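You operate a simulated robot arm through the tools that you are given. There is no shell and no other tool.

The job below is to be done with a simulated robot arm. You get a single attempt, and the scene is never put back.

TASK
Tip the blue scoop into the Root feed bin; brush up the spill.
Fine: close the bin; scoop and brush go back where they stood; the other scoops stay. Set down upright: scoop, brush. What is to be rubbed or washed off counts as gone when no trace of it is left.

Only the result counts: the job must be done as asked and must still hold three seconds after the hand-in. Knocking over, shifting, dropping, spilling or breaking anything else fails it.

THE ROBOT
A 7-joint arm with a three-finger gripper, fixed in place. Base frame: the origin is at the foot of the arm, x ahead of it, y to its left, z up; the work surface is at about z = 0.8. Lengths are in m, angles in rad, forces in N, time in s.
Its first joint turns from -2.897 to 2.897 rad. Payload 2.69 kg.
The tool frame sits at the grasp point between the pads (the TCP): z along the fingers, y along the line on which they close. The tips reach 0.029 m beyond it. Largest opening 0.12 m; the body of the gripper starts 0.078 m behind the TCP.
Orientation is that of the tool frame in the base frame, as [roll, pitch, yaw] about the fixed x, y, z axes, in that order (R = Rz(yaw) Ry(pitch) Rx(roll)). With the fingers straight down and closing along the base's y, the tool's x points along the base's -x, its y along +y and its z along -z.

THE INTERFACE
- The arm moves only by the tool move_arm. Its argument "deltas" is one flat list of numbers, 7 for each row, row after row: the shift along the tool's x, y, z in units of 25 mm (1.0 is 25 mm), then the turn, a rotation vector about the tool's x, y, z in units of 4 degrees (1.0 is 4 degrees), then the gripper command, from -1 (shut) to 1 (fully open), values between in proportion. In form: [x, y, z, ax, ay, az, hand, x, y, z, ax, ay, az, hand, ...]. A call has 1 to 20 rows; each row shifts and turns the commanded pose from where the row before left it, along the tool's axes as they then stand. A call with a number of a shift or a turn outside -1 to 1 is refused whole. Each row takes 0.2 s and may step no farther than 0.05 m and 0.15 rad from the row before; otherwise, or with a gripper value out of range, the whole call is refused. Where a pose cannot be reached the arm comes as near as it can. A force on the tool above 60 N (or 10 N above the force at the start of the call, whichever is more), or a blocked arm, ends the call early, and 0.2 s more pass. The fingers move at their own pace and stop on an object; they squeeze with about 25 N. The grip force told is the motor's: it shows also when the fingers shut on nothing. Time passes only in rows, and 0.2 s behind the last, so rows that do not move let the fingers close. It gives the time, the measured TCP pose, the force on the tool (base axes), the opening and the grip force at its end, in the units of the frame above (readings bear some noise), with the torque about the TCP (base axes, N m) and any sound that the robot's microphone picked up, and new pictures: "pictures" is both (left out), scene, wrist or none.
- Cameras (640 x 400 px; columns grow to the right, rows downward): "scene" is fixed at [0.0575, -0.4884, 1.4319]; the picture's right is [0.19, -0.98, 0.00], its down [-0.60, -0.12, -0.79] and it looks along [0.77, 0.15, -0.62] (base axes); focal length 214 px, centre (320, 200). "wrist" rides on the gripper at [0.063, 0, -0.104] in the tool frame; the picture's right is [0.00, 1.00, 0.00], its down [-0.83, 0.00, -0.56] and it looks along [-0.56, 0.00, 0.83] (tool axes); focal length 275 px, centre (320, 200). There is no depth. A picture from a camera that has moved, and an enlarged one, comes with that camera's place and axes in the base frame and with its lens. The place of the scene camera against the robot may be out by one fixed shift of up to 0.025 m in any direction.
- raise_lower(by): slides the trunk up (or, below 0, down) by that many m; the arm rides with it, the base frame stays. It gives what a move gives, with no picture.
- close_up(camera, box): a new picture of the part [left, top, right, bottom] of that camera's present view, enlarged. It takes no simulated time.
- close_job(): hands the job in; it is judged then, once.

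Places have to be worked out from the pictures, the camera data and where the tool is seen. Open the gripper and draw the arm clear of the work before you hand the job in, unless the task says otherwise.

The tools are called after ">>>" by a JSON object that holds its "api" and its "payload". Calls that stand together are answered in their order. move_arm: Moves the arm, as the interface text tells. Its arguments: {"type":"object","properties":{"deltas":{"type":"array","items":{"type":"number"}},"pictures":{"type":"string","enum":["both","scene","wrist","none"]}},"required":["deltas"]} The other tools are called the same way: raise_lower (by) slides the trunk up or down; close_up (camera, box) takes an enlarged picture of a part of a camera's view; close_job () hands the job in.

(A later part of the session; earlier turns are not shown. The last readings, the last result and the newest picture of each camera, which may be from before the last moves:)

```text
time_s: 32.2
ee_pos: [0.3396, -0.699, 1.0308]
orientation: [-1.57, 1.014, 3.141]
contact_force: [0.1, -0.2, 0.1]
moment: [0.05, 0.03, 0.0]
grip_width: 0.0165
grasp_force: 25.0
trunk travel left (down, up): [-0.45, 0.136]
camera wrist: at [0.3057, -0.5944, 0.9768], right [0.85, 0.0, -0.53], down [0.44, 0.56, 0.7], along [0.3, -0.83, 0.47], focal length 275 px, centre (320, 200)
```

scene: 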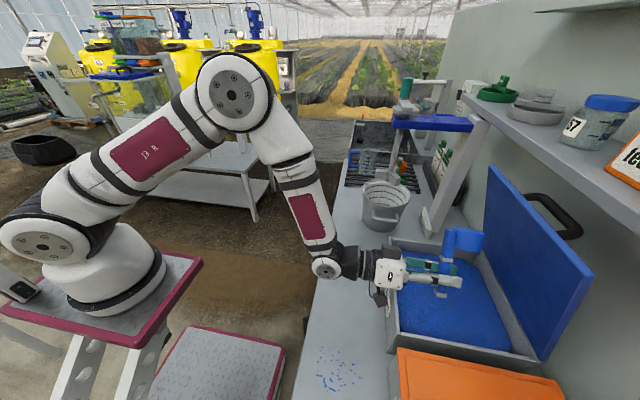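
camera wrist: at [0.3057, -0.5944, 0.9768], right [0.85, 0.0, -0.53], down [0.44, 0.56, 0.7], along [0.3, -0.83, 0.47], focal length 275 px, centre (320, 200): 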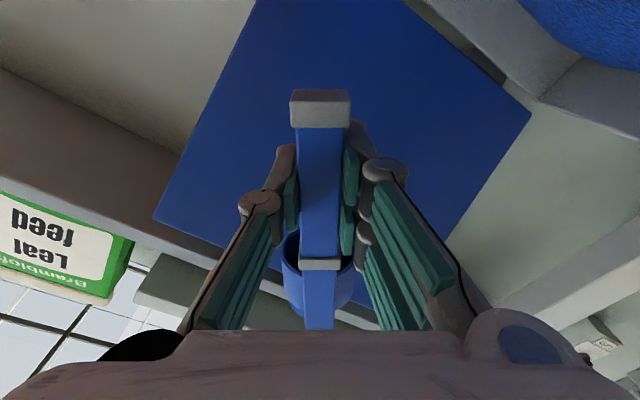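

The stream has stopped, so the scoop should be empty. I turn it back upright (148° back) in two calls.

>>> {"api": "move_arm", "payload": {"deltas": [0, 0, 0, 0, 0, -1, -1, 0, 0, 0, 0, 0, -1, -1, 0, 0, 0, 0, 0, -1, -1, 0, 0, 0, 0, 0, -1, -1, 0, 0, 0, 0, 0, -1, -1, 0, 0, 0, 0, 0, -1, -1, 0, 0, 0, 0, 0, -1, -1, 0, 0, 0, 0, 0, -1, -1, 0, 0, 0, 0, 0, -1, -1, 0, 0, 0, 0, 0, -1, -1, 0, 0, 0, 0, 0, -1, -1, 0, 0, 0, 0, 0, -1, -1, 0, 0, 0, 0, 0, -1, -1, 0, 0, 0, 0, 0, -1, -1, 0, 0, 0, 0, 0, -1, -1, 0, 0, 0, 0, 0, -1, -1, 0, 0, 0, 0, 0, -1, -1, 0, 0, 0, 0, 0, -1, -1, 0, 0, 0, 0, 0, -1, -1, 0, 0, 0, 0, 0, -1, -1], "pictures": "none"}}

>>> {"api": "move_arm", "payload": {"deltas": [0, 0, 0, 0, 0, -1, -1, 0, 0, 0, 0, 0, -1, -1, 0, 0, 0, 0, 0, -1, -1, 0, 0, 0, 0, 0, -1, -1, 0, 0, 0, 0, 0, -1, -1, 0, 0, 0, 0, 0, -1, -1, 0, 0, 0, 0, 0, -1, -1, 0, 0, 0, 0, 0, -1, -1, 0, 0, 0, 0, 0, -1, -1, 0, 0, 0, 0, 0, -1, -1, 0, 0, 0, 0, 0, -1, -1, 0, 0, 0, 0, 0, -1, -1, 0, 0, 0, 0, 0, -1, -1, 0, 0, 0, 0, 0, -1, -1, 0, 0, 0, 0, 0, -1, -1, 0, 0, 0, 0, 0, -1, -1, 0, 0, 0, 0, 0, -1, -1, 0, 0, 0, 0, 0, 0, -1], "pictures": "both"}}

```text
time_s: 36.4
ee_pos: [0.3412, -0.6982, 1.0291]
orientation: [-1.57, -0.385, 3.141]
contact_force: [0.0, 0.1, 0.3]
moment: [0.0, 0.07, -0.04]
grip_width: 0.0162
grasp_force: 24.4
trunk travel left (down, up): [-0.45, 0.136]
```

```text
time_s: 40.2
ee_pos: [0.3399, -0.6987, 1.031]
orientation: [1.551, -1.568, 0.02]
contact_force: [0.2, 0.1, -0.2]
moment: [0.0, -0.03, 0.0]
grip_width: 0.0165
grasp_force: 25.4
trunk travel left (down, up): [-0.45, 0.136]
camera wrist: at [0.34, -0.5947, 1.0933], right [-1.0, 0.0, 0.01], down [0.0, 0.56, -0.83], along [0.0, -0.83, -0.56], focal length 275 px, centre (320, 200)
```

scene: 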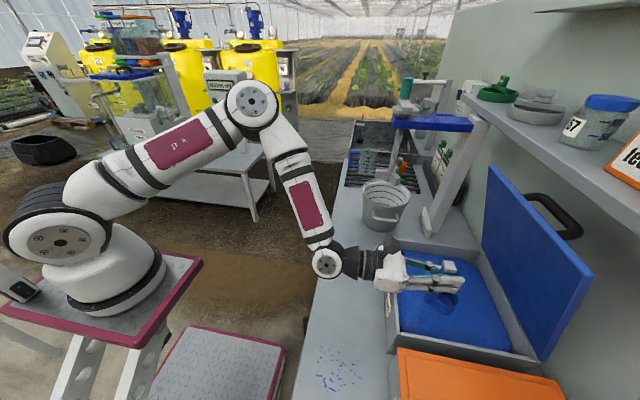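
wrist: 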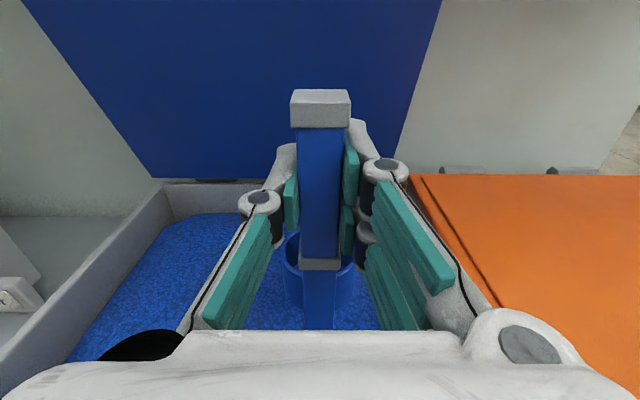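

The scoop is upright again; it slid perhaps 3–4 mm down within the grip. I check the bowl and the area for any new spill.

>>> {"api": "close_up", "payload": {"camera": "scene", "box": [370, 220, 510, 370]}}

>>> {"api": "close_up", "payload": {"camera": "scene", "box": [290, 240, 400, 400]}}

>>> {"api": "close_up", "payload": {"camera": "wrist", "box": [240, 80, 400, 340]}}

```text
2.67 times, centred on (440, 295) of scene
camera zoom: at [0.0575, -0.4884, 1.4319], right [0.19, -0.98, 0.0], down [-0.6, -0.12, -0.79], along [0.77, 0.15, -0.62], focal length 572 px, centre (0, -53)
```

zoom: 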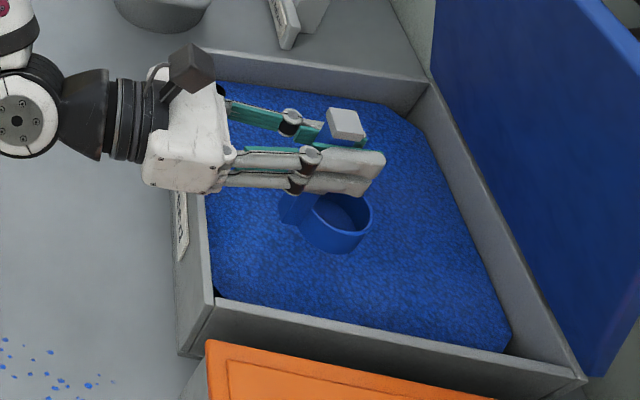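

```text
2.50 times, centred on (345, 320) of scene
camera zoom: at [0.0575, -0.4884, 1.4319], right [0.19, -0.98, 0.0], down [-0.6, -0.12, -0.79], along [0.77, 0.15, -0.62], focal length 536 px, centre (258, -100)
```

zoom: 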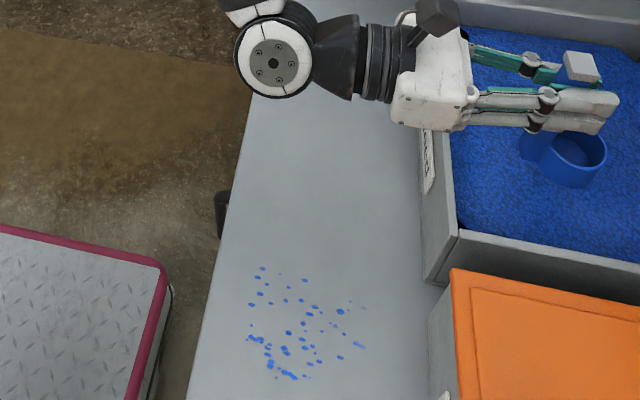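

```text
1.54 times, centred on (320, 210) of wrist
camera zoom: at [0.34, -0.5947, 1.0933], right [-1.0, 0.0, 0.01], down [0.0, 0.56, -0.83], along [0.0, -0.83, -0.56], focal length 424 px, centre (320, 185)
```

zoom: 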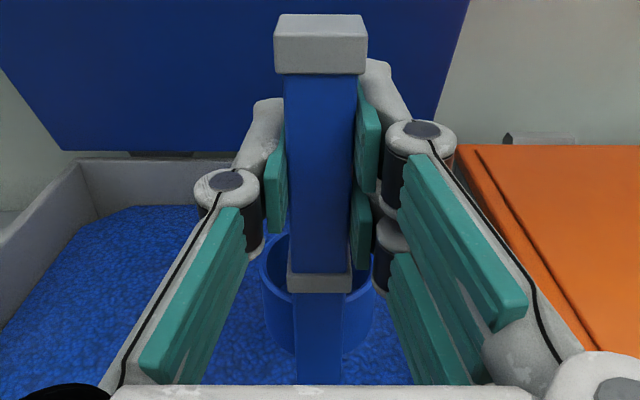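

The bowl is empty and nothing new spilled outside. I raise the scoop and carry it back above where it stood (x 0.4125, y −0.487).

>>> {"api": "move_arm", "payload": {"deltas": [0.4, 0, 0, 0, 0, 0, -1, 0.8, 0, 0, 0, 0, 0, -1, 0.8, 0, 0, 0, 0, 0, -1, 0.8, 0, 0, 0, 0, 0, -1, 0.4, 0, 0, 0, 0, 0, -1, 0, -0.14, -0.4, 0, 0, 0, -1, 0, -0.28, -0.8, 0, 0, 0, -1, 0, -0.31, -0.9, 0, 0, 0, -1, 0, -0.31, -0.9, 0, 0, 0, -1, 0, -0.31, -0.9, 0, 0, 0, -1, 0, -0.31, -0.9, 0, 0, 0, -1, 0, -0.31, -0.9, 0, 0, 0, -1, 0, -0.31, -0.9, 0, 0, 0, -1, 0, -0.31, -0.9, 0, 0, 0, -1, 0, -0.21, -0.6, 0, 0, 0, -1, 0, -0.1, -0.36, 0, 0, 0, -1], "pictures": "both"}}

```text
time_s: 43.6
ee_pos: [0.4132, -0.4855, 1.1016]
orientation: [-0.432, -1.57, 2.0]
contact_force: [0.8, -0.2, -0.3]
moment: [0.0, 0.01, 0.01]
grip_width: 0.0163
grasp_force: 24.8
out of reach, approached as far as the arm can: row 5
trunk travel left (down, up): [-0.45, 0.136]
camera wrist: at [0.4133, -0.3823, 1.1638], right [-1.0, 0.0, 0.0], down [0.0, 0.56, -0.83], along [0.0, -0.83, -0.56], focal length 275 px, centre (320, 200)
```

scene: 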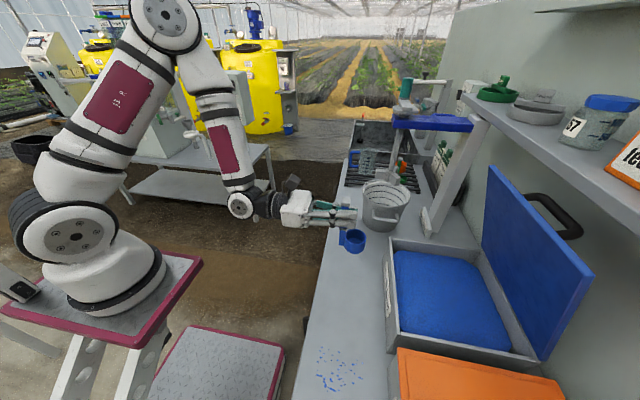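
wrist: 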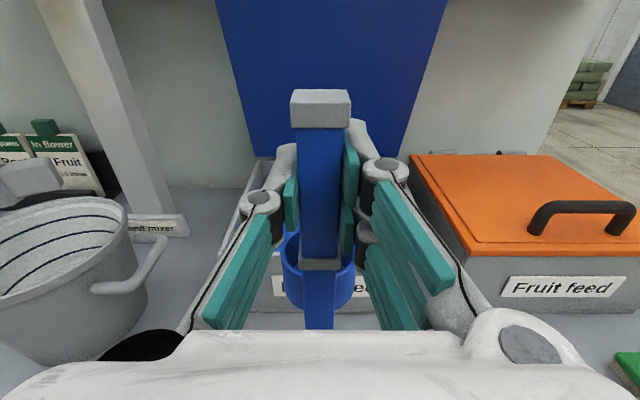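

Back above its place. I descend to z ≈ 0.908, just above expected contact (≈0.9015 given the slip).

>>> {"api": "move_arm", "payload": {"deltas": [-0.4, 0.02, 0.03, 0, 0, 0, -1, -0.8, 0.02, 0.03, 0, 0, 0, -1, -0.9, 0, 0.02, 0, 0, 0, -1, -0.9, 0, 0, 0, 0, 0, -1, -0.9, 0, 0, 0, 0, 0, -1, -0.9, 0, 0, 0, 0, 0, -1, -0.9, 0, 0, 0, 0, 0, -1, -0.9, 0, 0, 0, 0, 0, -1, -0.6, 0, 0, 0, 0, 0, -1, -0.35, 0, 0, 0, 0, 0, -1, -0.2, 0, 0, 0, 0, 0, -1, 0, 0, 0, 0, 0, 0, -1], "pictures": "both"}}

```text
time_s: 46.2
ee_pos: [0.4121, -0.4894, 0.9066]
orientation: [2.911, -1.569, -1.341]
contact_force: [-0.5, -0.2, -0.1]
moment: [-0.01, -0.02, -0.01]
grip_width: 0.0161
grasp_force: 25.1
trunk travel left (down, up): [-0.45, 0.136]
camera wrist: at [0.4124, -0.385, 0.9697], right [-1.0, 0.0, 0.0], down [0.0, 0.56, -0.83], along [0.0, -0.83, -0.56], focal length 275 px, centre (320, 200)
```

scene: 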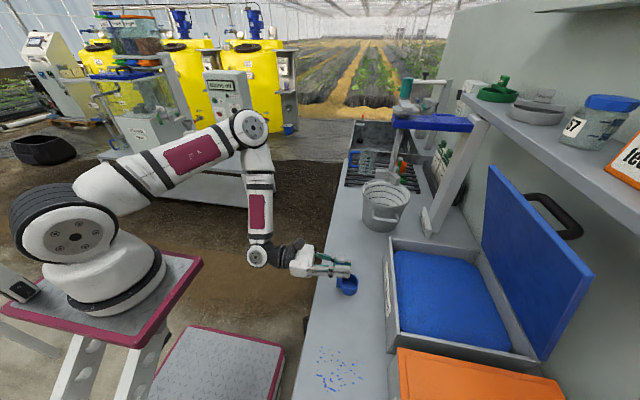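
wrist: 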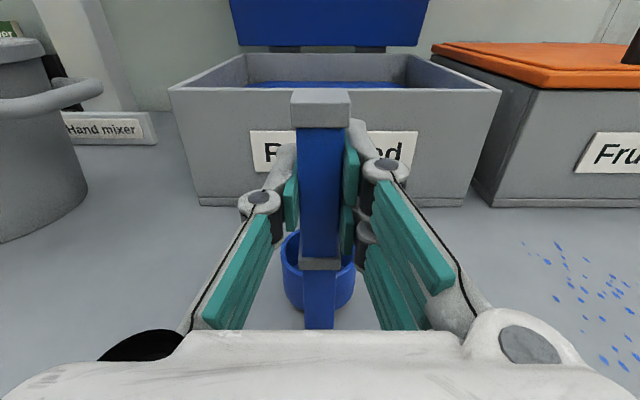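

Now I lower in ~1.5 mm steps and watch the force for touchdown.

>>> {"api": "move_arm", "payload": {"deltas": [-0.06, 0, -0.03, 0, 0, 0, -1, -0.06, 0, 0, 0, 0, 0, -1, -0.06, 0, 0, 0, 0, 0, -1, 0, 0, 0, 0, 0, 0, -1], "pictures": "none"}}

>>> {"api": "move_arm", "payload": {"deltas": [-0.05, 0, 0, 0, 0, 0, -1, 0, 0, 0, 0, 0, 0, -1], "pictures": "wrist"}}

```text
time_s: 47.2
ee_pos: [0.412, -0.4882, 0.9036]
orientation: [-2.806, -1.571, -1.906]
contact_force: [0.2, -0.3, 0.0]
moment: [0.0, 0.0, 0.0]
grip_width: 0.0162
grasp_force: 25.4
trunk travel left (down, up): [-0.45, 0.136]
```

```text
time_s: 47.8
ee_pos: [0.411, -0.4889, 0.9031]
orientation: [3.09, -1.57, -1.521]
contact_force: [0.1, 2.3, 6.0]
moment: [0.15, 0.0, 0.01]
grip_width: 0.0164
grasp_force: 24.7
trunk travel left (down, up): [-0.45, 0.136]
camera wrist: at [0.4116, -0.3839, 0.9643], right [-1.0, 0.0, 0.0], down [0.0, 0.55, -0.83], along [0.0, -0.83, -0.55], focal length 275 px, centre (320, 200)
```

wrist: 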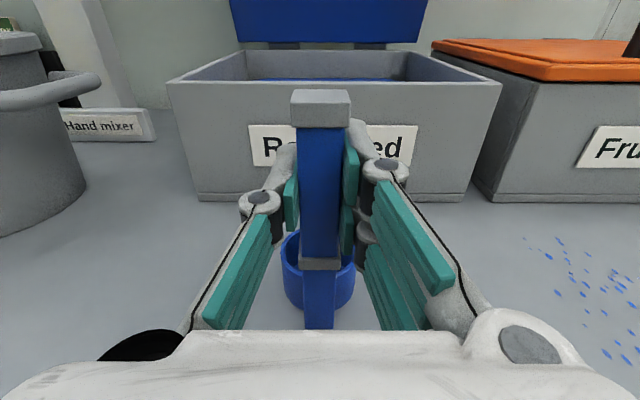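

Touchdown felt (6 N upward). I open the fingers to release the scoop and let it settle.

>>> {"api": "move_arm", "payload": {"deltas": [0, 0, 0, 0, 0, 0, -0.6, 0, 0, 0, 0, 0, 0, -0.2, 0, 0, 0, 0, 0, 0, 0.4, 0, 0, 0, 0, 0, 0, 1, 0, 0, 0, 0, 0, 0, 1, 0, 0, 0, 0, 0, 0, 1], "pictures": "both"}}

```text
time_s: 49.2
ee_pos: [0.412, -0.4891, 0.9007]
orientation: [0.09, -1.57, 1.482]
contact_force: [0.0, 0.3, -0.9]
moment: [0.02, 0.02, 0.04]
grip_width: 0.1201
grasp_force: 0.0
trunk travel left (down, up): [-0.45, 0.136]
camera wrist: at [0.4117, -0.384, 0.9638], right [-1.0, 0.0, 0.0], down [0.0, 0.56, -0.83], along [0.0, -0.83, -0.56], focal length 275 px, centre (320, 200)
```

scene: 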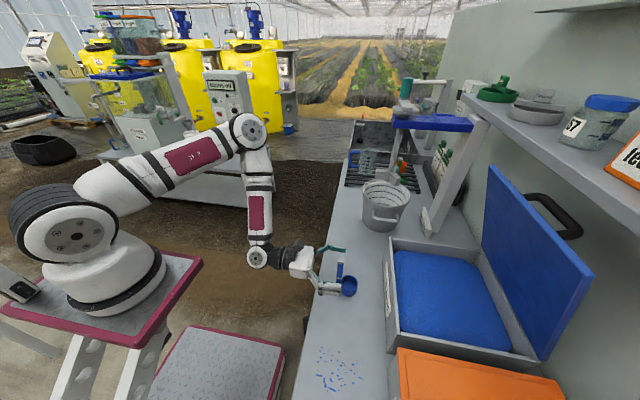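
wrist: 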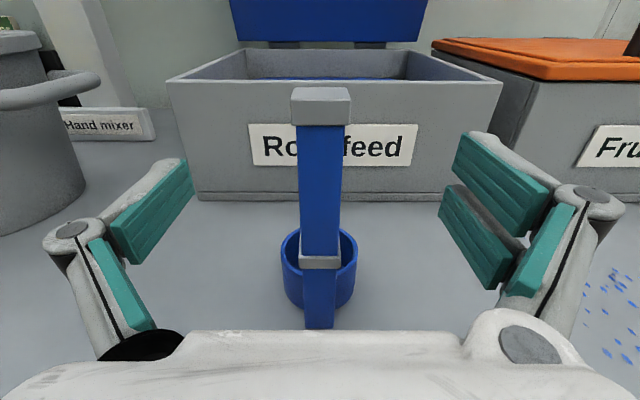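

The scoop stands upright and free. I back the fingers away and rise clear.

>>> {"api": "move_arm", "payload": {"deltas": [0, 0, -0.8, 0, 0, 0, 1, 0, 0, -0.8, 0, 0, 0, 1, 0.8, 0, 0, 0, 0, 0, 1, 1, 0, 0, 0, 0, 0, 1, 1, 0, 0, 0, 0, 0, 1, 1, 0, 0, 0, 0, 0, 1, 1, 0, 0, 0, 0, 0, 1, 1, 0, 0, 0, 0, 0, 1, 1, 0, 0, 0, 0, 0, 1, 1, 0, 0, 0, 0, 0, 1, 1, 0, 0, 0, 0, 0, 1, 1, 0, 0, 0, 0, 0, 1], "pictures": "both"}}

```text
time_s: 51.8
ee_pos: [0.4215, -0.4601, 1.1455]
orientation: [1.995, -1.569, -0.428]
contact_force: [1.8, 0.0, 0.2]
moment: [-0.03, 0.05, -0.04]
grip_width: 0.1196
grasp_force: 0.1
out of reach, approached as far as the arm can: row 9, 10, 11
trunk travel left (down, up): [-0.45, 0.136]
camera wrist: at [0.4228, -0.3548, 1.2067], right [-1.0, 0.0, 0.01], down [0.0, 0.56, -0.83], along [0.0, -0.83, -0.56], focal length 275 px, centre (320, 200)
```

scene: 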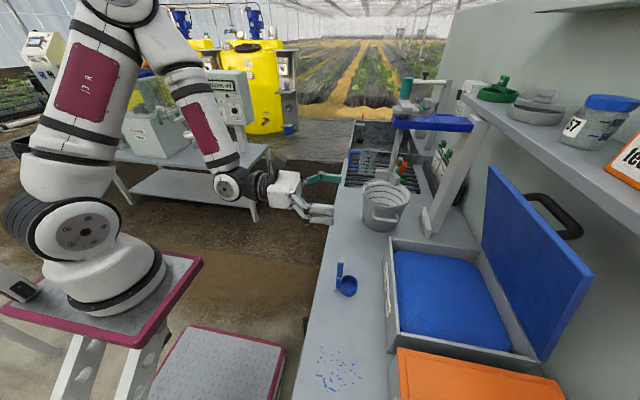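
wrist: 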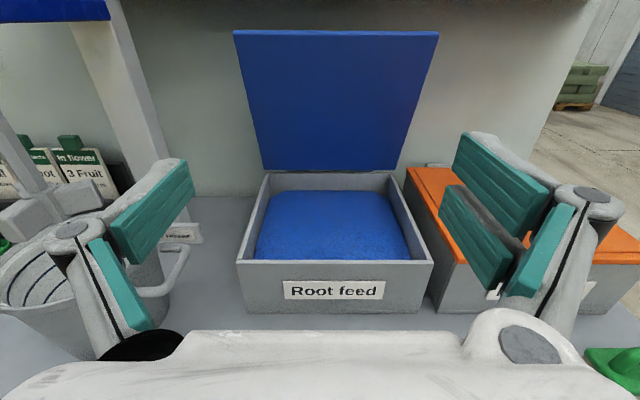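

I compare the scoop's place against the earlier identical close-up.

>>> {"api": "close_up", "payload": {"camera": "scene", "box": [300, 240, 400, 310]}}

>>> {"api": "move_arm", "payload": {"deltas": [0, 0, 0, -1, -1, 1, 1, 0, 0, 0, -1, -1, 1, 1, 0, 0, 0, -1, -1, 1, 1, 0, 0, 0, -1, -1, 1, 1, 0, 0, 0, -1, -1, 1, 1, 0, 0, 0, -1, -1, 1, 1, 0, 0, 0, -1, -1, 1, 1, 0, 0, 0, -1, -1, 1, 1, 0, 0, 0, -1, -1, 1, 1, 0, 0, 0, -1, -1, 1, 1, 0, 0, 0, -1, -1, 1, 1, 0, 0, 0, -1, -1, 1, 1, 0, 0, 0, -1, -1, 1, 1, 0, 0, 0, -1, -1, 1, 1, 0, 0, 0, -1, -1, 1, 1, 0, 0, 0, -1, -1, 1, 1, 0, 0, 0, -1, -1, 1, 1, 0, 0, 0, -0.32, -0.32, 0.32, 1], "pictures": "both"}}

```text
5.71 times, centred on (350, 275) of scene
camera zoom: at [0.0575, -0.4884, 1.4319], right [0.19, -0.98, 0.0], down [-0.6, -0.12, -0.79], along [0.77, 0.15, -0.62], focal length 1226 px, centre (149, -229)
```

zoom: 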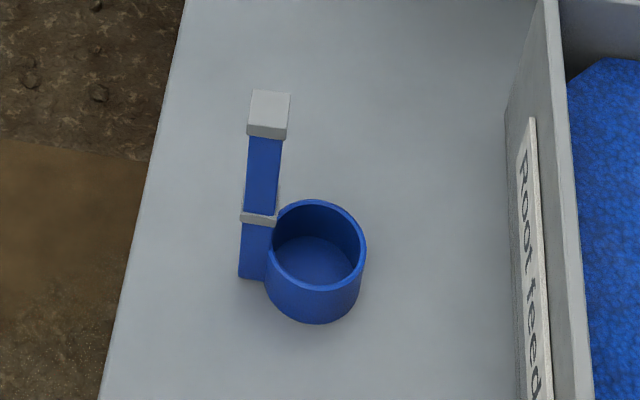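

```text
time_s: 55.6
ee_pos: [0.4209, -0.458, 1.1432]
orientation: [-3.141, 0.0, 3.141]
contact_force: [-0.1, -0.6, 0.0]
moment: [-0.02, 0.01, -0.03]
grip_width: 0.1199
grasp_force: 0.1
trunk travel left (down, up): [-0.45, 0.136]
camera wrist: at [0.3575, -0.4588, 1.2473], right [0.0, 1.0, 0.0], down [0.83, 0.0, 0.56], along [0.56, 0.0, -0.83], focal length 275 px, centre (320, 200)
```

scene: 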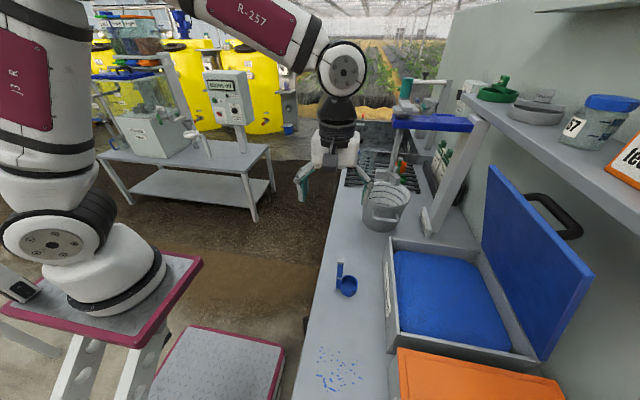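
wrist: 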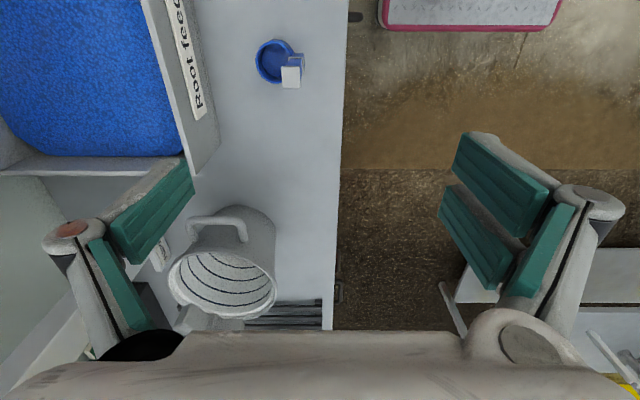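

The scoop is back within about 2 mm of its spot, upright and empty. Next the brush: I travel in −x at z 1.14 to hover near (0.05, −0.53).

>>> {"api": "move_arm", "payload": {"deltas": [1, -0.19, 0, 0, 0, 0, 1, 1, -0.19, 0, 0, 0, 0, 1, 1, -0.19, 0, 0, 0, 0, 1, 1, -0.19, 0, 0, 0, 0, 1, 1, -0.19, 0, 0, 0, 0, 1, 1, -0.19, 0, 0, 0, 0, 1, 1, -0.19, 0, 0, 0, 0, 1, 1, -0.19, 0, 0, 0, 0, 1, 1, -0.19, 0, 0, 0, 0, 1, 1, -0.19, 0, 0, 0, 0, 1, 1, -0.19, 0, 0, 0, 0, 1, 1, -0.19, 0, 0, 0, 0, 1, 1, -0.19, 0, 0, 0, 0, 1, 1, -0.19, 0, 0, 0, 0, 1, 1, -0.19, 0, 0, 0, 0, 1], "pictures": "both"}}

```text
time_s: 58.8
ee_pos: [0.0473, -0.5297, 1.1441]
orientation: [3.14, -0.001, -3.141]
contact_force: [0.3, 0.2, -1.1]
moment: [0.0, 0.05, -0.01]
grip_width: 0.12
grasp_force: 0.0
trunk travel left (down, up): [-0.45, 0.136]
camera wrist: at [-0.0166, -0.53, 1.2479], right [-0.01, 1.0, 0.0], down [0.83, 0.0, 0.56], along [0.56, 0.0, -0.83], focal length 275 px, centre (320, 200)
```

scene: 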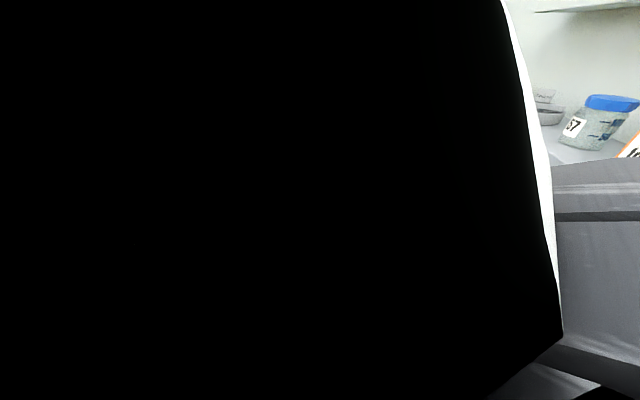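
wrist: 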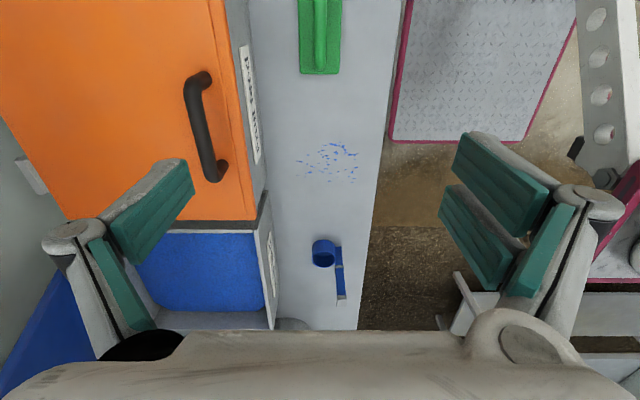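

The brush (green block, bar along x) is ahead at about (0.00, −0.53). I move over it and lower to z ≈ 1.02 for a closer look.

>>> {"api": "move_arm", "payload": {"deltas": [0.95, 0, 0, 0, 0, 0, 1, 0.95, 0, 0, 0, 0, 0, 1, 0, 0, 1, 0, 0, 0, 1, 0, 0, 1, 0, 0, 0, 1, 0, 0, 1, 0, 0, 0, 1, 0, 0, 1, 0, 0, 0, 1, 0, 0, 1, 0, 0, 0, 1], "pictures": "both"}}

```text
time_s: 60.4
ee_pos: [-0.0004, -0.5295, 1.0217]
orientation: [3.141, 0.0, 3.141]
contact_force: [0.3, -0.1, 0.4]
moment: [0.03, 0.03, -0.02]
grip_width: 0.12
grasp_force: 0.1
trunk travel left (down, up): [-0.45, 0.136]
camera wrist: at [-0.0645, -0.53, 1.1244], right [0.0, 1.0, 0.0], down [0.83, 0.0, 0.56], along [0.56, 0.0, -0.83], focal length 275 px, centre (320, 200)
```

scene: 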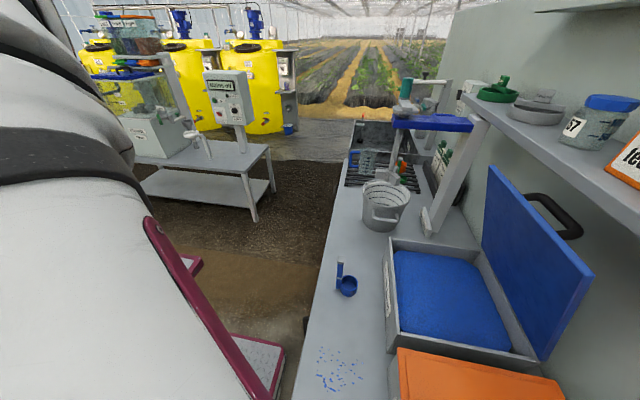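
wrist: 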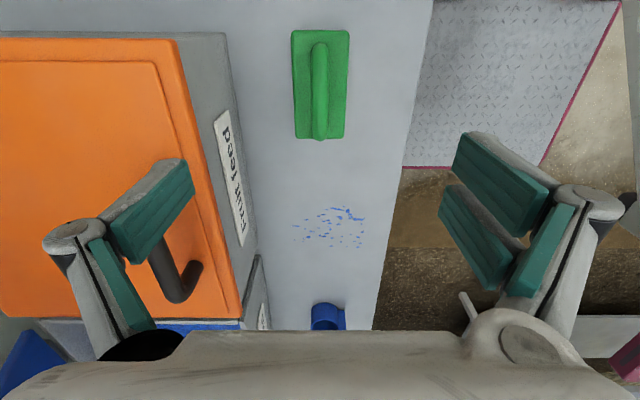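

The pose is reachable. I zoom on the brush to measure its handle.

>>> {"api": "close_up", "payload": {"camera": "wrist", "box": [260, 20, 380, 150]}}

>>> {"api": "close_up", "payload": {"camera": "wrist", "box": [250, 190, 410, 260]}}

```text
3.08 times, centred on (320, 85) of wrist
camera zoom: at [-0.0645, -0.53, 1.1244], right [0.0, 1.0, 0.0], down [0.83, 0.0, 0.56], along [0.56, 0.0, -0.83], focal length 847 px, centre (320, 554)
```

zoom: 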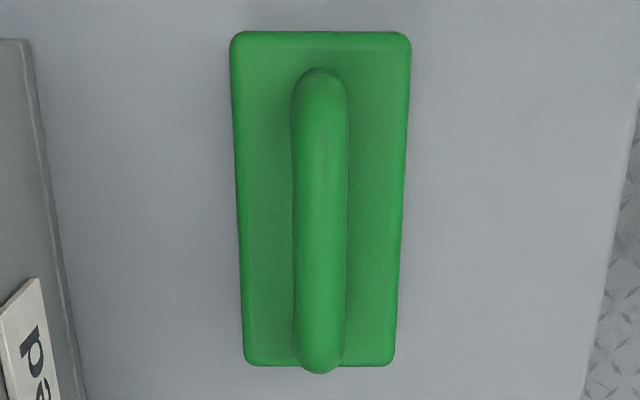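

```text
4.00 times, centred on (330, 225) of wrist
camera zoom: at [-0.0645, -0.53, 1.1244], right [0.0, 1.0, 0.0], down [0.83, 0.0, 0.56], along [0.56, 0.0, -0.83], focal length 1101 px, centre (280, 100)
```

zoom: 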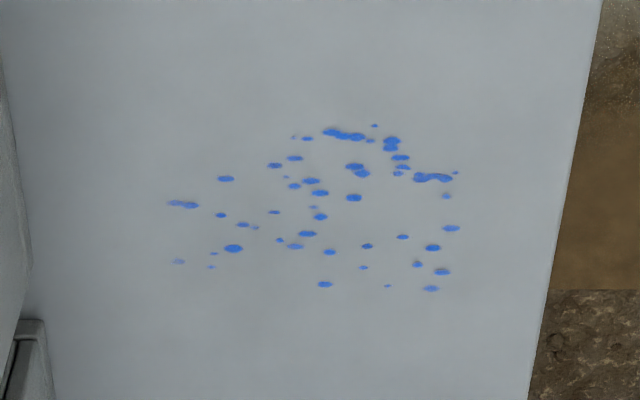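

Brush measured: block centre (−0.002, −0.530), top ≈ 0.835, bar about 16 mm thick centred at z ≈ 0.866 along x. I narrow the fingers to 0.09 m (orange lid edge is at y −0.62) and descend to z ≈ 0.874.

>>> {"api": "move_arm", "payload": {"deltas": [0.06, 0, 0.3, 0, 0, 0, 0.5, 0, 0, 0.9, 0, 0, 0, 0.5, 0, 0, 1, 0, 0, 0, 0.5, 0, 0, 1, 0, 0, 0, 0.5, 0, 0, 1, 0, 0, 0, 0.5, 0, 0, 0.7, 0, 0, 0, 0.5], "pictures": "both"}}

```text
time_s: 61.8
ee_pos: [-0.0036, -0.5309, 0.896]
orientation: [3.141, -0.001, 3.141]
contact_force: [-0.8, 0.0, 0.6]
moment: [-0.01, -0.01, 0.0]
grip_width: 0.0899
grasp_force: 0.1
trunk travel left (down, up): [-0.45, 0.136]
camera wrist: at [-0.0678, -0.5314, 0.9999], right [0.0, 1.0, 0.0], down [0.83, 0.0, 0.56], along [0.56, 0.0, -0.83], focal length 275 px, centre (320, 200)
```

scene: 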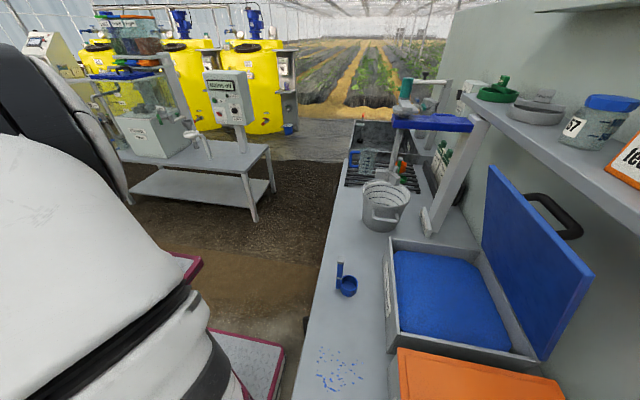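
wrist: 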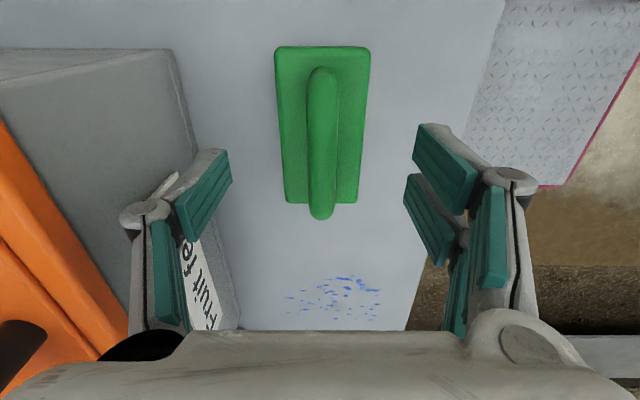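

All lines up: the bar is centred between the fingers, block top ≈ 0.834. I go down another 25 mm (tips ≈ 0.842) and close on the bar.

>>> {"api": "move_arm", "payload": {"deltas": [0, 0, 0.5, 0, 0, 0, 0.5, 0, 0, 0.5, 0, 0, 0, 0.5, 0, 0, 0, 0, 0, 0, 0.5, 0, 0, 0, 0, 0, 0, -1, 0, 0, 0, 0, 0, 0, -1, 0, 0, 0, 0, 0, 0, -1, 0, 0, 0, 0, 0, 0, -1], "pictures": "both"}}

```text
time_s: 63.4
ee_pos: [-0.0022, -0.5305, 0.8695]
orientation: [-3.141, 0.001, 3.142]
contact_force: [0.3, 1.1, 0.4]
moment: [0.01, -0.01, -0.01]
grip_width: 0.0143
grasp_force: 24.4
trunk travel left (down, up): [-0.45, 0.136]
camera wrist: at [-0.0666, -0.5318, 0.9745], right [0.0, 1.0, 0.0], down [0.83, 0.0, 0.56], along [0.56, 0.0, -0.83], focal length 275 px, centre (320, 200)
```

scene: 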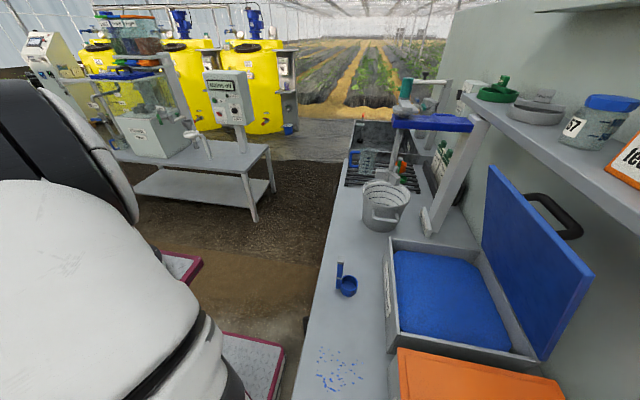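
wrist: 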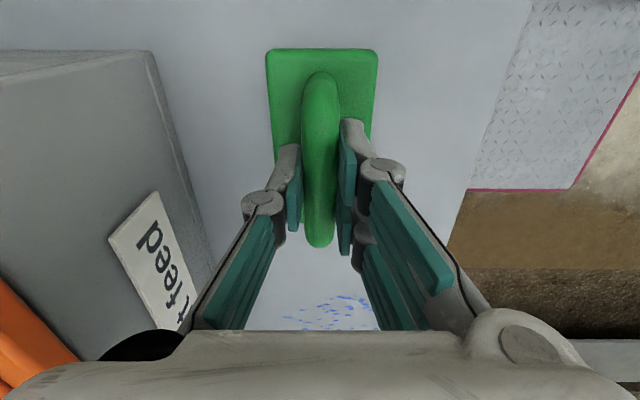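

The brush is held (14.3 mm, 24 N). I lift it 6 cm and carry it over the spill to (0.207, −0.56).

>>> {"api": "move_arm", "payload": {"deltas": [0, 0, -0.6, 0, 0, 0, -1, 0, 0, -0.9, 0, 0, 0, -1, 0, 0, -0.9, 0, 0, 0, -1, -0.5, -0.1, 0, 0, 0, 0, -1, -1, -0.15, 0, 0, 0, 0, -1, -1, -0.15, 0, 0, 0, 0, -1, -1, -0.15, 0, 0, 0, 0, -1, -1, -0.15, 0, 0, 0, 0, -1, -1, -0.15, 0, 0, 0, 0, -1, -1, -0.15, 0, 0, 0, 0, -1, -1, -0.15, 0, 0, 0, 0, -1, -0.87, -0.05, 0, 0, 0, 0, -1, 0, 0, 0, 0, 0, 0, -1], "pictures": "both"}}

```text
time_s: 66.2
ee_pos: [0.2052, -0.5604, 0.932]
orientation: [-3.141, 0.0, 3.14]
contact_force: [0.0, 0.5, -1.3]
moment: [0.0, -0.05, -0.01]
grip_width: 0.0143
grasp_force: 24.2
trunk travel left (down, up): [-0.45, 0.136]
camera wrist: at [0.1416, -0.5611, 1.0351], right [0.0, 1.0, 0.0], down [0.83, 0.0, 0.56], along [0.56, 0.0, -0.83], focal length 275 px, centre (320, 200)
```

scene: 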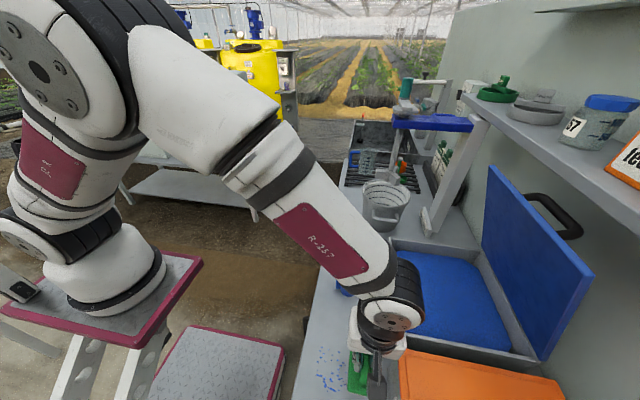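
wrist: 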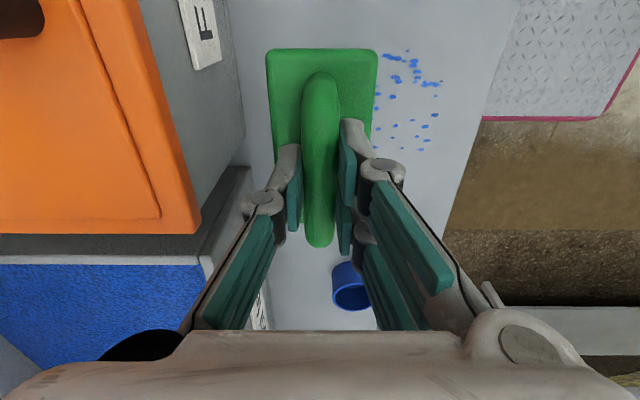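

The brush is above the left part of the spill, clear of the orange lid by about 1 cm sideways. I lower it gently onto the bench.

>>> {"api": "move_arm", "payload": {"deltas": [0, 0, 0.8, 0, 0, 0, -1, 0, 0, 0.8, 0, 0, 0, -1, 0, 0, 0.5, 0, 0, 0, -1, 0, 0, 0.2, 0, 0, 0, -1, 0, 0, 0.1, 0, 0, 0, -1, 0, 0, 0, 0, 0, 0, -1], "pictures": "none"}}

>>> {"api": "move_arm", "payload": {"deltas": [0, 0, 0.08, 0, 0, 0, -1, 0, 0, 0.08, 0, 0, 0, -1, 0, 0, 0, 0, 0, 0, -1], "pictures": "both"}}

```text
time_s: 67.6
ee_pos: [0.205, -0.5591, 0.8701]
orientation: [3.141, -0.001, -3.141]
contact_force: [-0.2, 1.1, 1.5]
moment: [0.03, -0.04, 0.05]
grip_width: 0.0143
grasp_force: 25.4
trunk travel left (down, up): [-0.45, 0.136]
```

```text
time_s: 68.4
ee_pos: [0.2056, -0.5606, 0.8674]
orientation: [-3.14, 0.0, -3.141]
contact_force: [1.5, 6.9, 21.3]
moment: [0.06, 0.0, 0.06]
grip_width: 0.0143
grasp_force: 25.2
trunk travel left (down, up): [-0.45, 0.136]
camera wrist: at [0.142, -0.5601, 0.9713], right [0.0, 1.0, 0.0], down [0.83, 0.0, 0.56], along [0.56, 0.0, -0.83], focal length 275 px, centre (320, 200)
```

scene: 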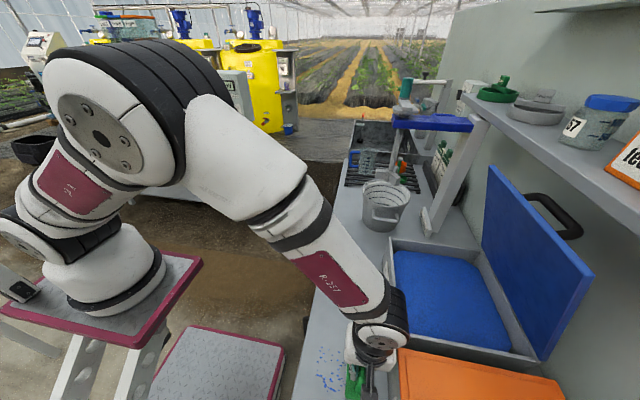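
wrist: 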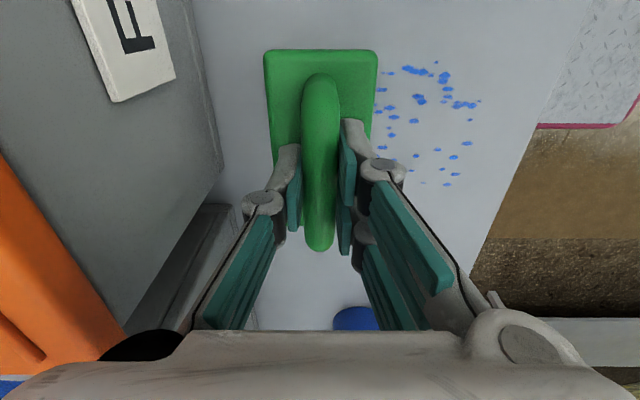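

Pressing with 21 N is more than needed; I ease off about 1.5 mm and make a slow stroke in +y across the spill.

>>> {"api": "move_arm", "payload": {"deltas": [0, 0, -0.06, 0, 0, 0, -1, 0, 0.2, 0, 0, 0, 0, -1, 0, 0.3, 0, 0, 0, 0, -1, 0, 0.3, 0, 0, 0, 0, -1, 0, 0.3, 0, 0, 0, 0, -1, 0, 0.3, 0, 0, 0, 0, -1, 0, 0.3, 0, 0, 0, 0, -1, 0, 0.3, 0, 0, 0, 0, -1, 0, 0.3, 0, 0, 0, 0, -1], "pictures": "both"}}

```text
time_s: 70.4
ee_pos: [0.2059, -0.5031, 0.8696]
orientation: [-3.141, 0.001, 3.139]
contact_force: [0.5, -1.0, -0.2]
moment: [0.02, 0.03, 0.02]
grip_width: 0.0141
grasp_force: 25.1
trunk travel left (down, up): [-0.45, 0.136]
camera wrist: at [0.1427, -0.5032, 0.9733], right [0.0, 1.0, 0.0], down [0.83, 0.0, 0.56], along [0.56, 0.0, -0.83], focal length 275 px, centre (320, 200)
```

scene: 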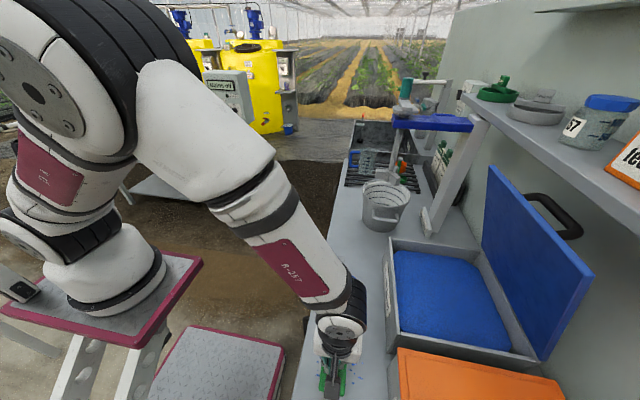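
wrist: 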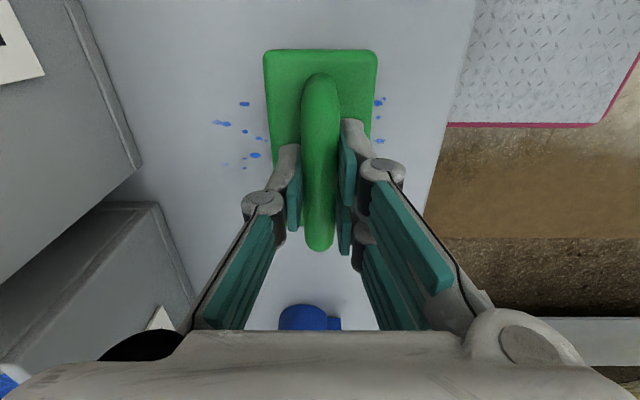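

Contact was lost (force ≈ 0), so spots behind the brush remain. I look closer at them before pressing more firmly.

>>> {"api": "close_up", "payload": {"camera": "wrist", "box": [180, 40, 430, 200]}}

```text
2.50 times, centred on (305, 120) of wrist
camera zoom: at [0.1427, -0.5032, 0.9733], right [0.0, 1.0, 0.0], down [0.83, 0.0, 0.56], along [0.56, 0.0, -0.83], focal length 688 px, centre (358, 400)
```

zoom: 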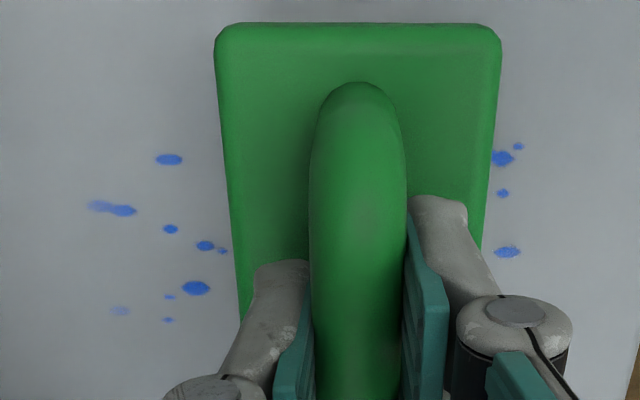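

No cleaning happens without contact. I press down gently again here and read the force.

>>> {"api": "move_arm", "payload": {"deltas": [0, 0, 0.08, 0, 0, 0, -1, 0, 0, 0, 0, 0, 0, -1], "pictures": "none"}}

```text
time_s: 71.0
ee_pos: [0.2048, -0.5029, 0.8682]
orientation: [-3.139, 0.0, 3.141]
contact_force: [1.1, 4.2, 16.8]
moment: [0.1, -0.03, 0.02]
grip_width: 0.0143
grasp_force: 25.3
trunk travel left (down, up): [-0.45, 0.136]
```

16.8 N of contact. Now I stroke toward −y to y ≈ −0.56 keeping this pressure.

>>> {"api": "move_arm", "payload": {"deltas": [0, -0.2, 0, 0, 0, 0, -1, 0, -0.25, 0, 0, 0, 0, -1, 0, -0.25, 0, 0, 0, 0, -1, 0, -0.25, 0, 0, 0, 0, -1, 0, -0.25, 0, 0, 0, 0, -1, 0, -0.25, 0, 0, 0, 0, -1, 0, -0.25, 0, 0, 0, 0, -1, 0, -0.25, 0, 0, 0, 0, -1, 0, -0.25, 0, 0, 0, 0, -1, 0, -0.1, 0, 0, 0, 0, -1], "pictures": "wrist"}}

```text
time_s: 73.2
ee_pos: [0.206, -0.5603, 0.8666]
orientation: [3.141, 0.001, -3.141]
contact_force: [-0.4, -0.3, -0.9]
moment: [-0.04, 0.01, 0.03]
grip_width: 0.0137
grasp_force: 24.8
trunk travel left (down, up): [-0.45, 0.136]
camera wrist: at [0.1423, -0.5609, 0.97], right [0.0, 1.0, 0.0], down [0.83, 0.0, 0.56], along [0.56, 0.0, -0.83], focal length 275 px, centre (320, 200)
```

wrist: 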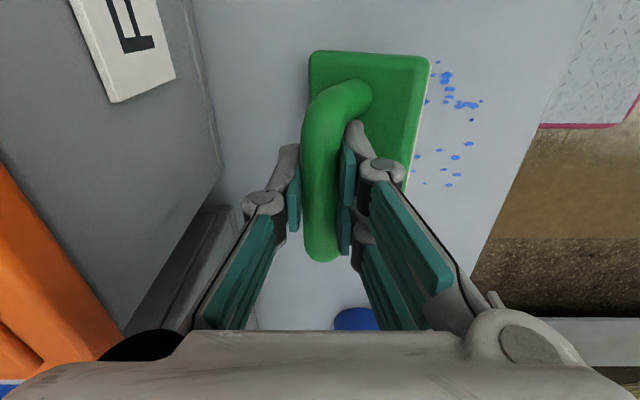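

The brush has swung about its round bar in the grip – stroking across the bar was wrong; strokes must go along the bar (x). I look closely to judge the tilt before correcting it.

>>> {"api": "close_up", "payload": {"camera": "wrist", "box": [240, 30, 480, 280]}}

>>> {"api": "close_up", "payload": {"camera": "scene", "box": [300, 300, 440, 400]}}

```text
1.60 times, centred on (360, 155) of wrist
camera zoom: at [0.1423, -0.5609, 0.97], right [0.0, 1.0, 0.0], down [0.83, 0.0, 0.56], along [0.56, 0.0, -0.83], focal length 440 px, centre (256, 272)
```

zoom: 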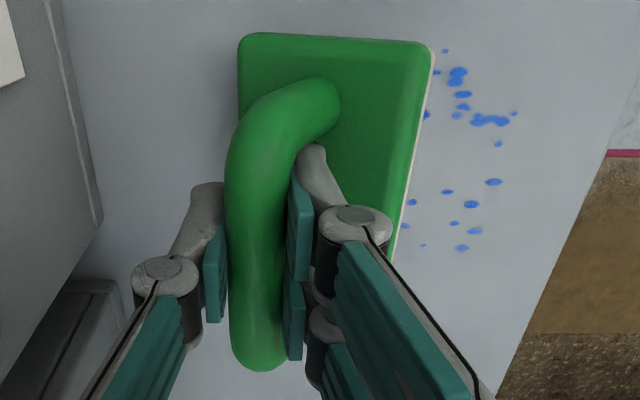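

```text
4.00 times, centred on (370, 350) of scene
camera zoom: at [0.0575, -0.4884, 1.4319], right [0.19, -0.98, 0.0], down [-0.6, -0.12, -0.79], along [0.77, 0.15, -0.62], focal length 858 px, centre (120, -400)
```

zoom: 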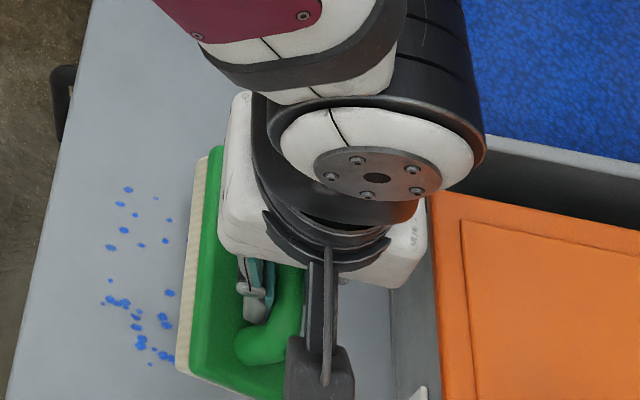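

Confirmed: its +y side is up by roughly 40°. I lift about 1 cm and lean the tool (top toward +y) to bring the brush base level, checking halfway.

>>> {"api": "move_arm", "payload": {"deltas": [0, 0, -0.3, 0, 0, 0, -1, 0, 0, -0.3, 0, 0, 0, -1, 0, 0, 0, 1, 0, 0, -1, 0, 0, 0, 1, 0, 0, -1, 0, 0, 0, 1, 0, 0, -1, 0, 0, 0, 1, 0, 0, -1, 0, 0, 0, 1, 0, 0, -1, 0, 0, 0, 0, 0, 0, -1], "pictures": "both"}}

```text
time_s: 75.0
ee_pos: [0.2051, -0.5602, 0.8816]
orientation: [-2.792, -0.001, -3.141]
contact_force: [0.8, -0.1, -1.2]
moment: [0.01, -0.01, 0.01]
grip_width: 0.0136
grasp_force: 24.6
trunk travel left (down, up): [-0.45, 0.136]
camera wrist: at [0.1424, -0.5247, 0.9794], right [0.0, 0.94, -0.34], down [0.83, 0.19, 0.52], along [0.56, -0.28, -0.78], focal length 275 px, centre (320, 200)
```

scene: 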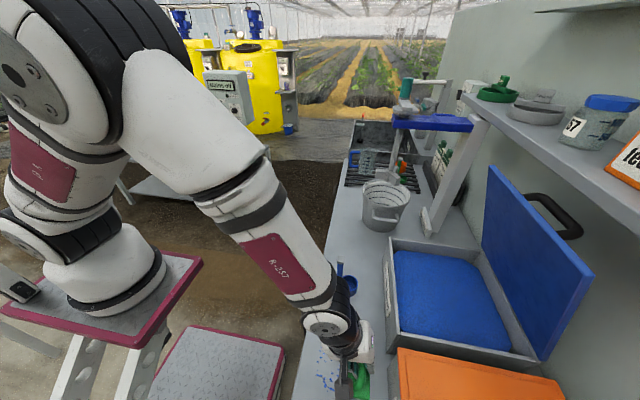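
wrist: 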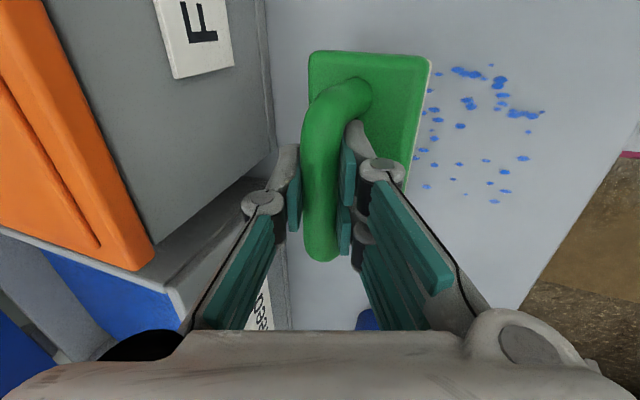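

The lean works as intended. I rotate another 20° (40° total) and view.

>>> {"api": "move_arm", "payload": {"deltas": [0, 0, 0, 1, 0, 0, -1, 0, 0, 0, 1, 0, 0, -1, 0, 0, 0, 1, 0, 0, -1, 0, 0, 0, 1, 0, 0, -1, 0, 0, 0, 1, 0, 0, -1, 0, 0, 0, 0, 0, 0, -1], "pictures": "both"}}

>>> {"api": "close_up", "payload": {"camera": "scene", "box": [290, 290, 430, 400]}}

```text
time_s: 76.4
ee_pos: [0.2062, -0.5608, 0.8821]
orientation: [-2.443, 0.002, 3.14]
contact_force: [-1.3, 0.7, -0.8]
moment: [-0.02, 0.01, -0.02]
grip_width: 0.014
grasp_force: 24.6
trunk travel left (down, up): [-0.45, 0.136]
camera wrist: at [0.1424, -0.4936, 0.9615], right [0.0, 0.77, -0.64], down [0.83, 0.36, 0.42], along [0.56, -0.53, -0.64], focal length 275 px, centre (320, 200)
```

scene: 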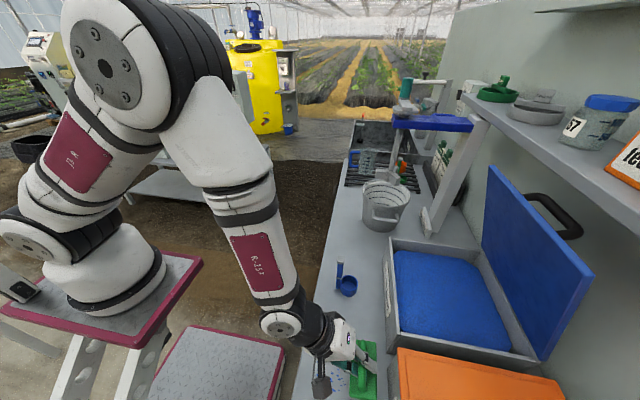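
wrist: 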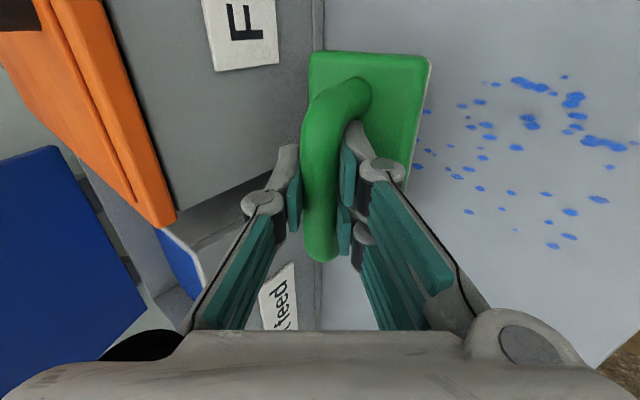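

```text
3.64 times, centred on (360, 345) of scene
camera zoom: at [0.0575, -0.4884, 1.4319], right [0.19, -0.98, 0.0], down [-0.6, -0.12, -0.79], along [0.77, 0.15, -0.62], focal length 780 px, centre (174, -327)
```

zoom: 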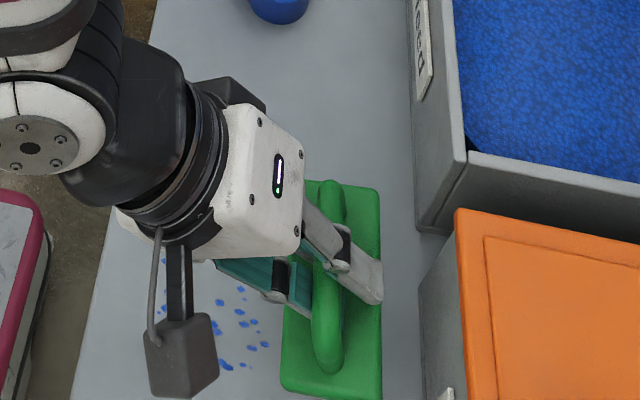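

The brush base now looks level, hovering ~1.3 cm up. I lower it vertically in small steps until it touches.

>>> {"api": "move_arm", "payload": {"deltas": [0, 0.13, 0.155, 0, 0, 0, -1, 0, 0.13, 0.155, 0, 0, 0, -1, 0, 0.039, 0.046, 0, 0, 0, -1, 0, 0, 0, 0, 0, 0, -1], "pictures": "none"}}

>>> {"api": "move_arm", "payload": {"deltas": [0, 0.039, 0.046, 0, 0, 0, -1, 0, 0, 0, 0, 0, 0, -1], "pictures": "wrist"}}

```text
time_s: 77.4
ee_pos: [0.2059, -0.5612, 0.8699]
orientation: [-2.445, -0.001, -3.141]
contact_force: [0.0, 0.0, -1.9]
moment: [-0.01, -0.05, 0.04]
grip_width: 0.0137
grasp_force: 25.2
trunk travel left (down, up): [-0.45, 0.136]
```

```text
time_s: 78.0
ee_pos: [0.2058, -0.5602, 0.8687]
orientation: [-2.443, -0.001, -3.141]
contact_force: [0.3, -1.3, -1.0]
moment: [0.03, -0.02, -0.07]
grip_width: 0.0138
grasp_force: 25.0
trunk travel left (down, up): [-0.45, 0.136]
camera wrist: at [0.1425, -0.4937, 0.9484], right [0.0, 0.77, -0.64], down [0.83, 0.36, 0.42], along [0.56, -0.53, -0.64], focal length 275 px, centre (320, 200)
```

wrist: 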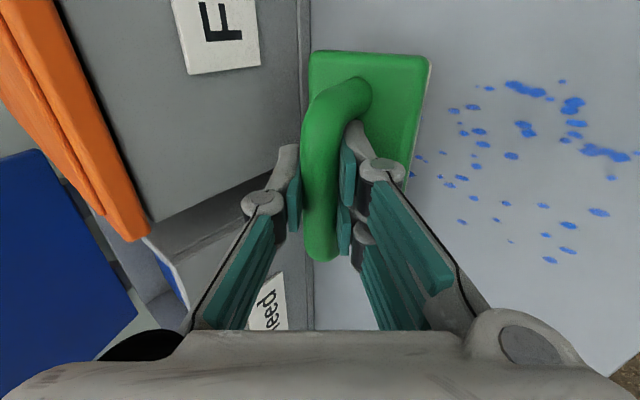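

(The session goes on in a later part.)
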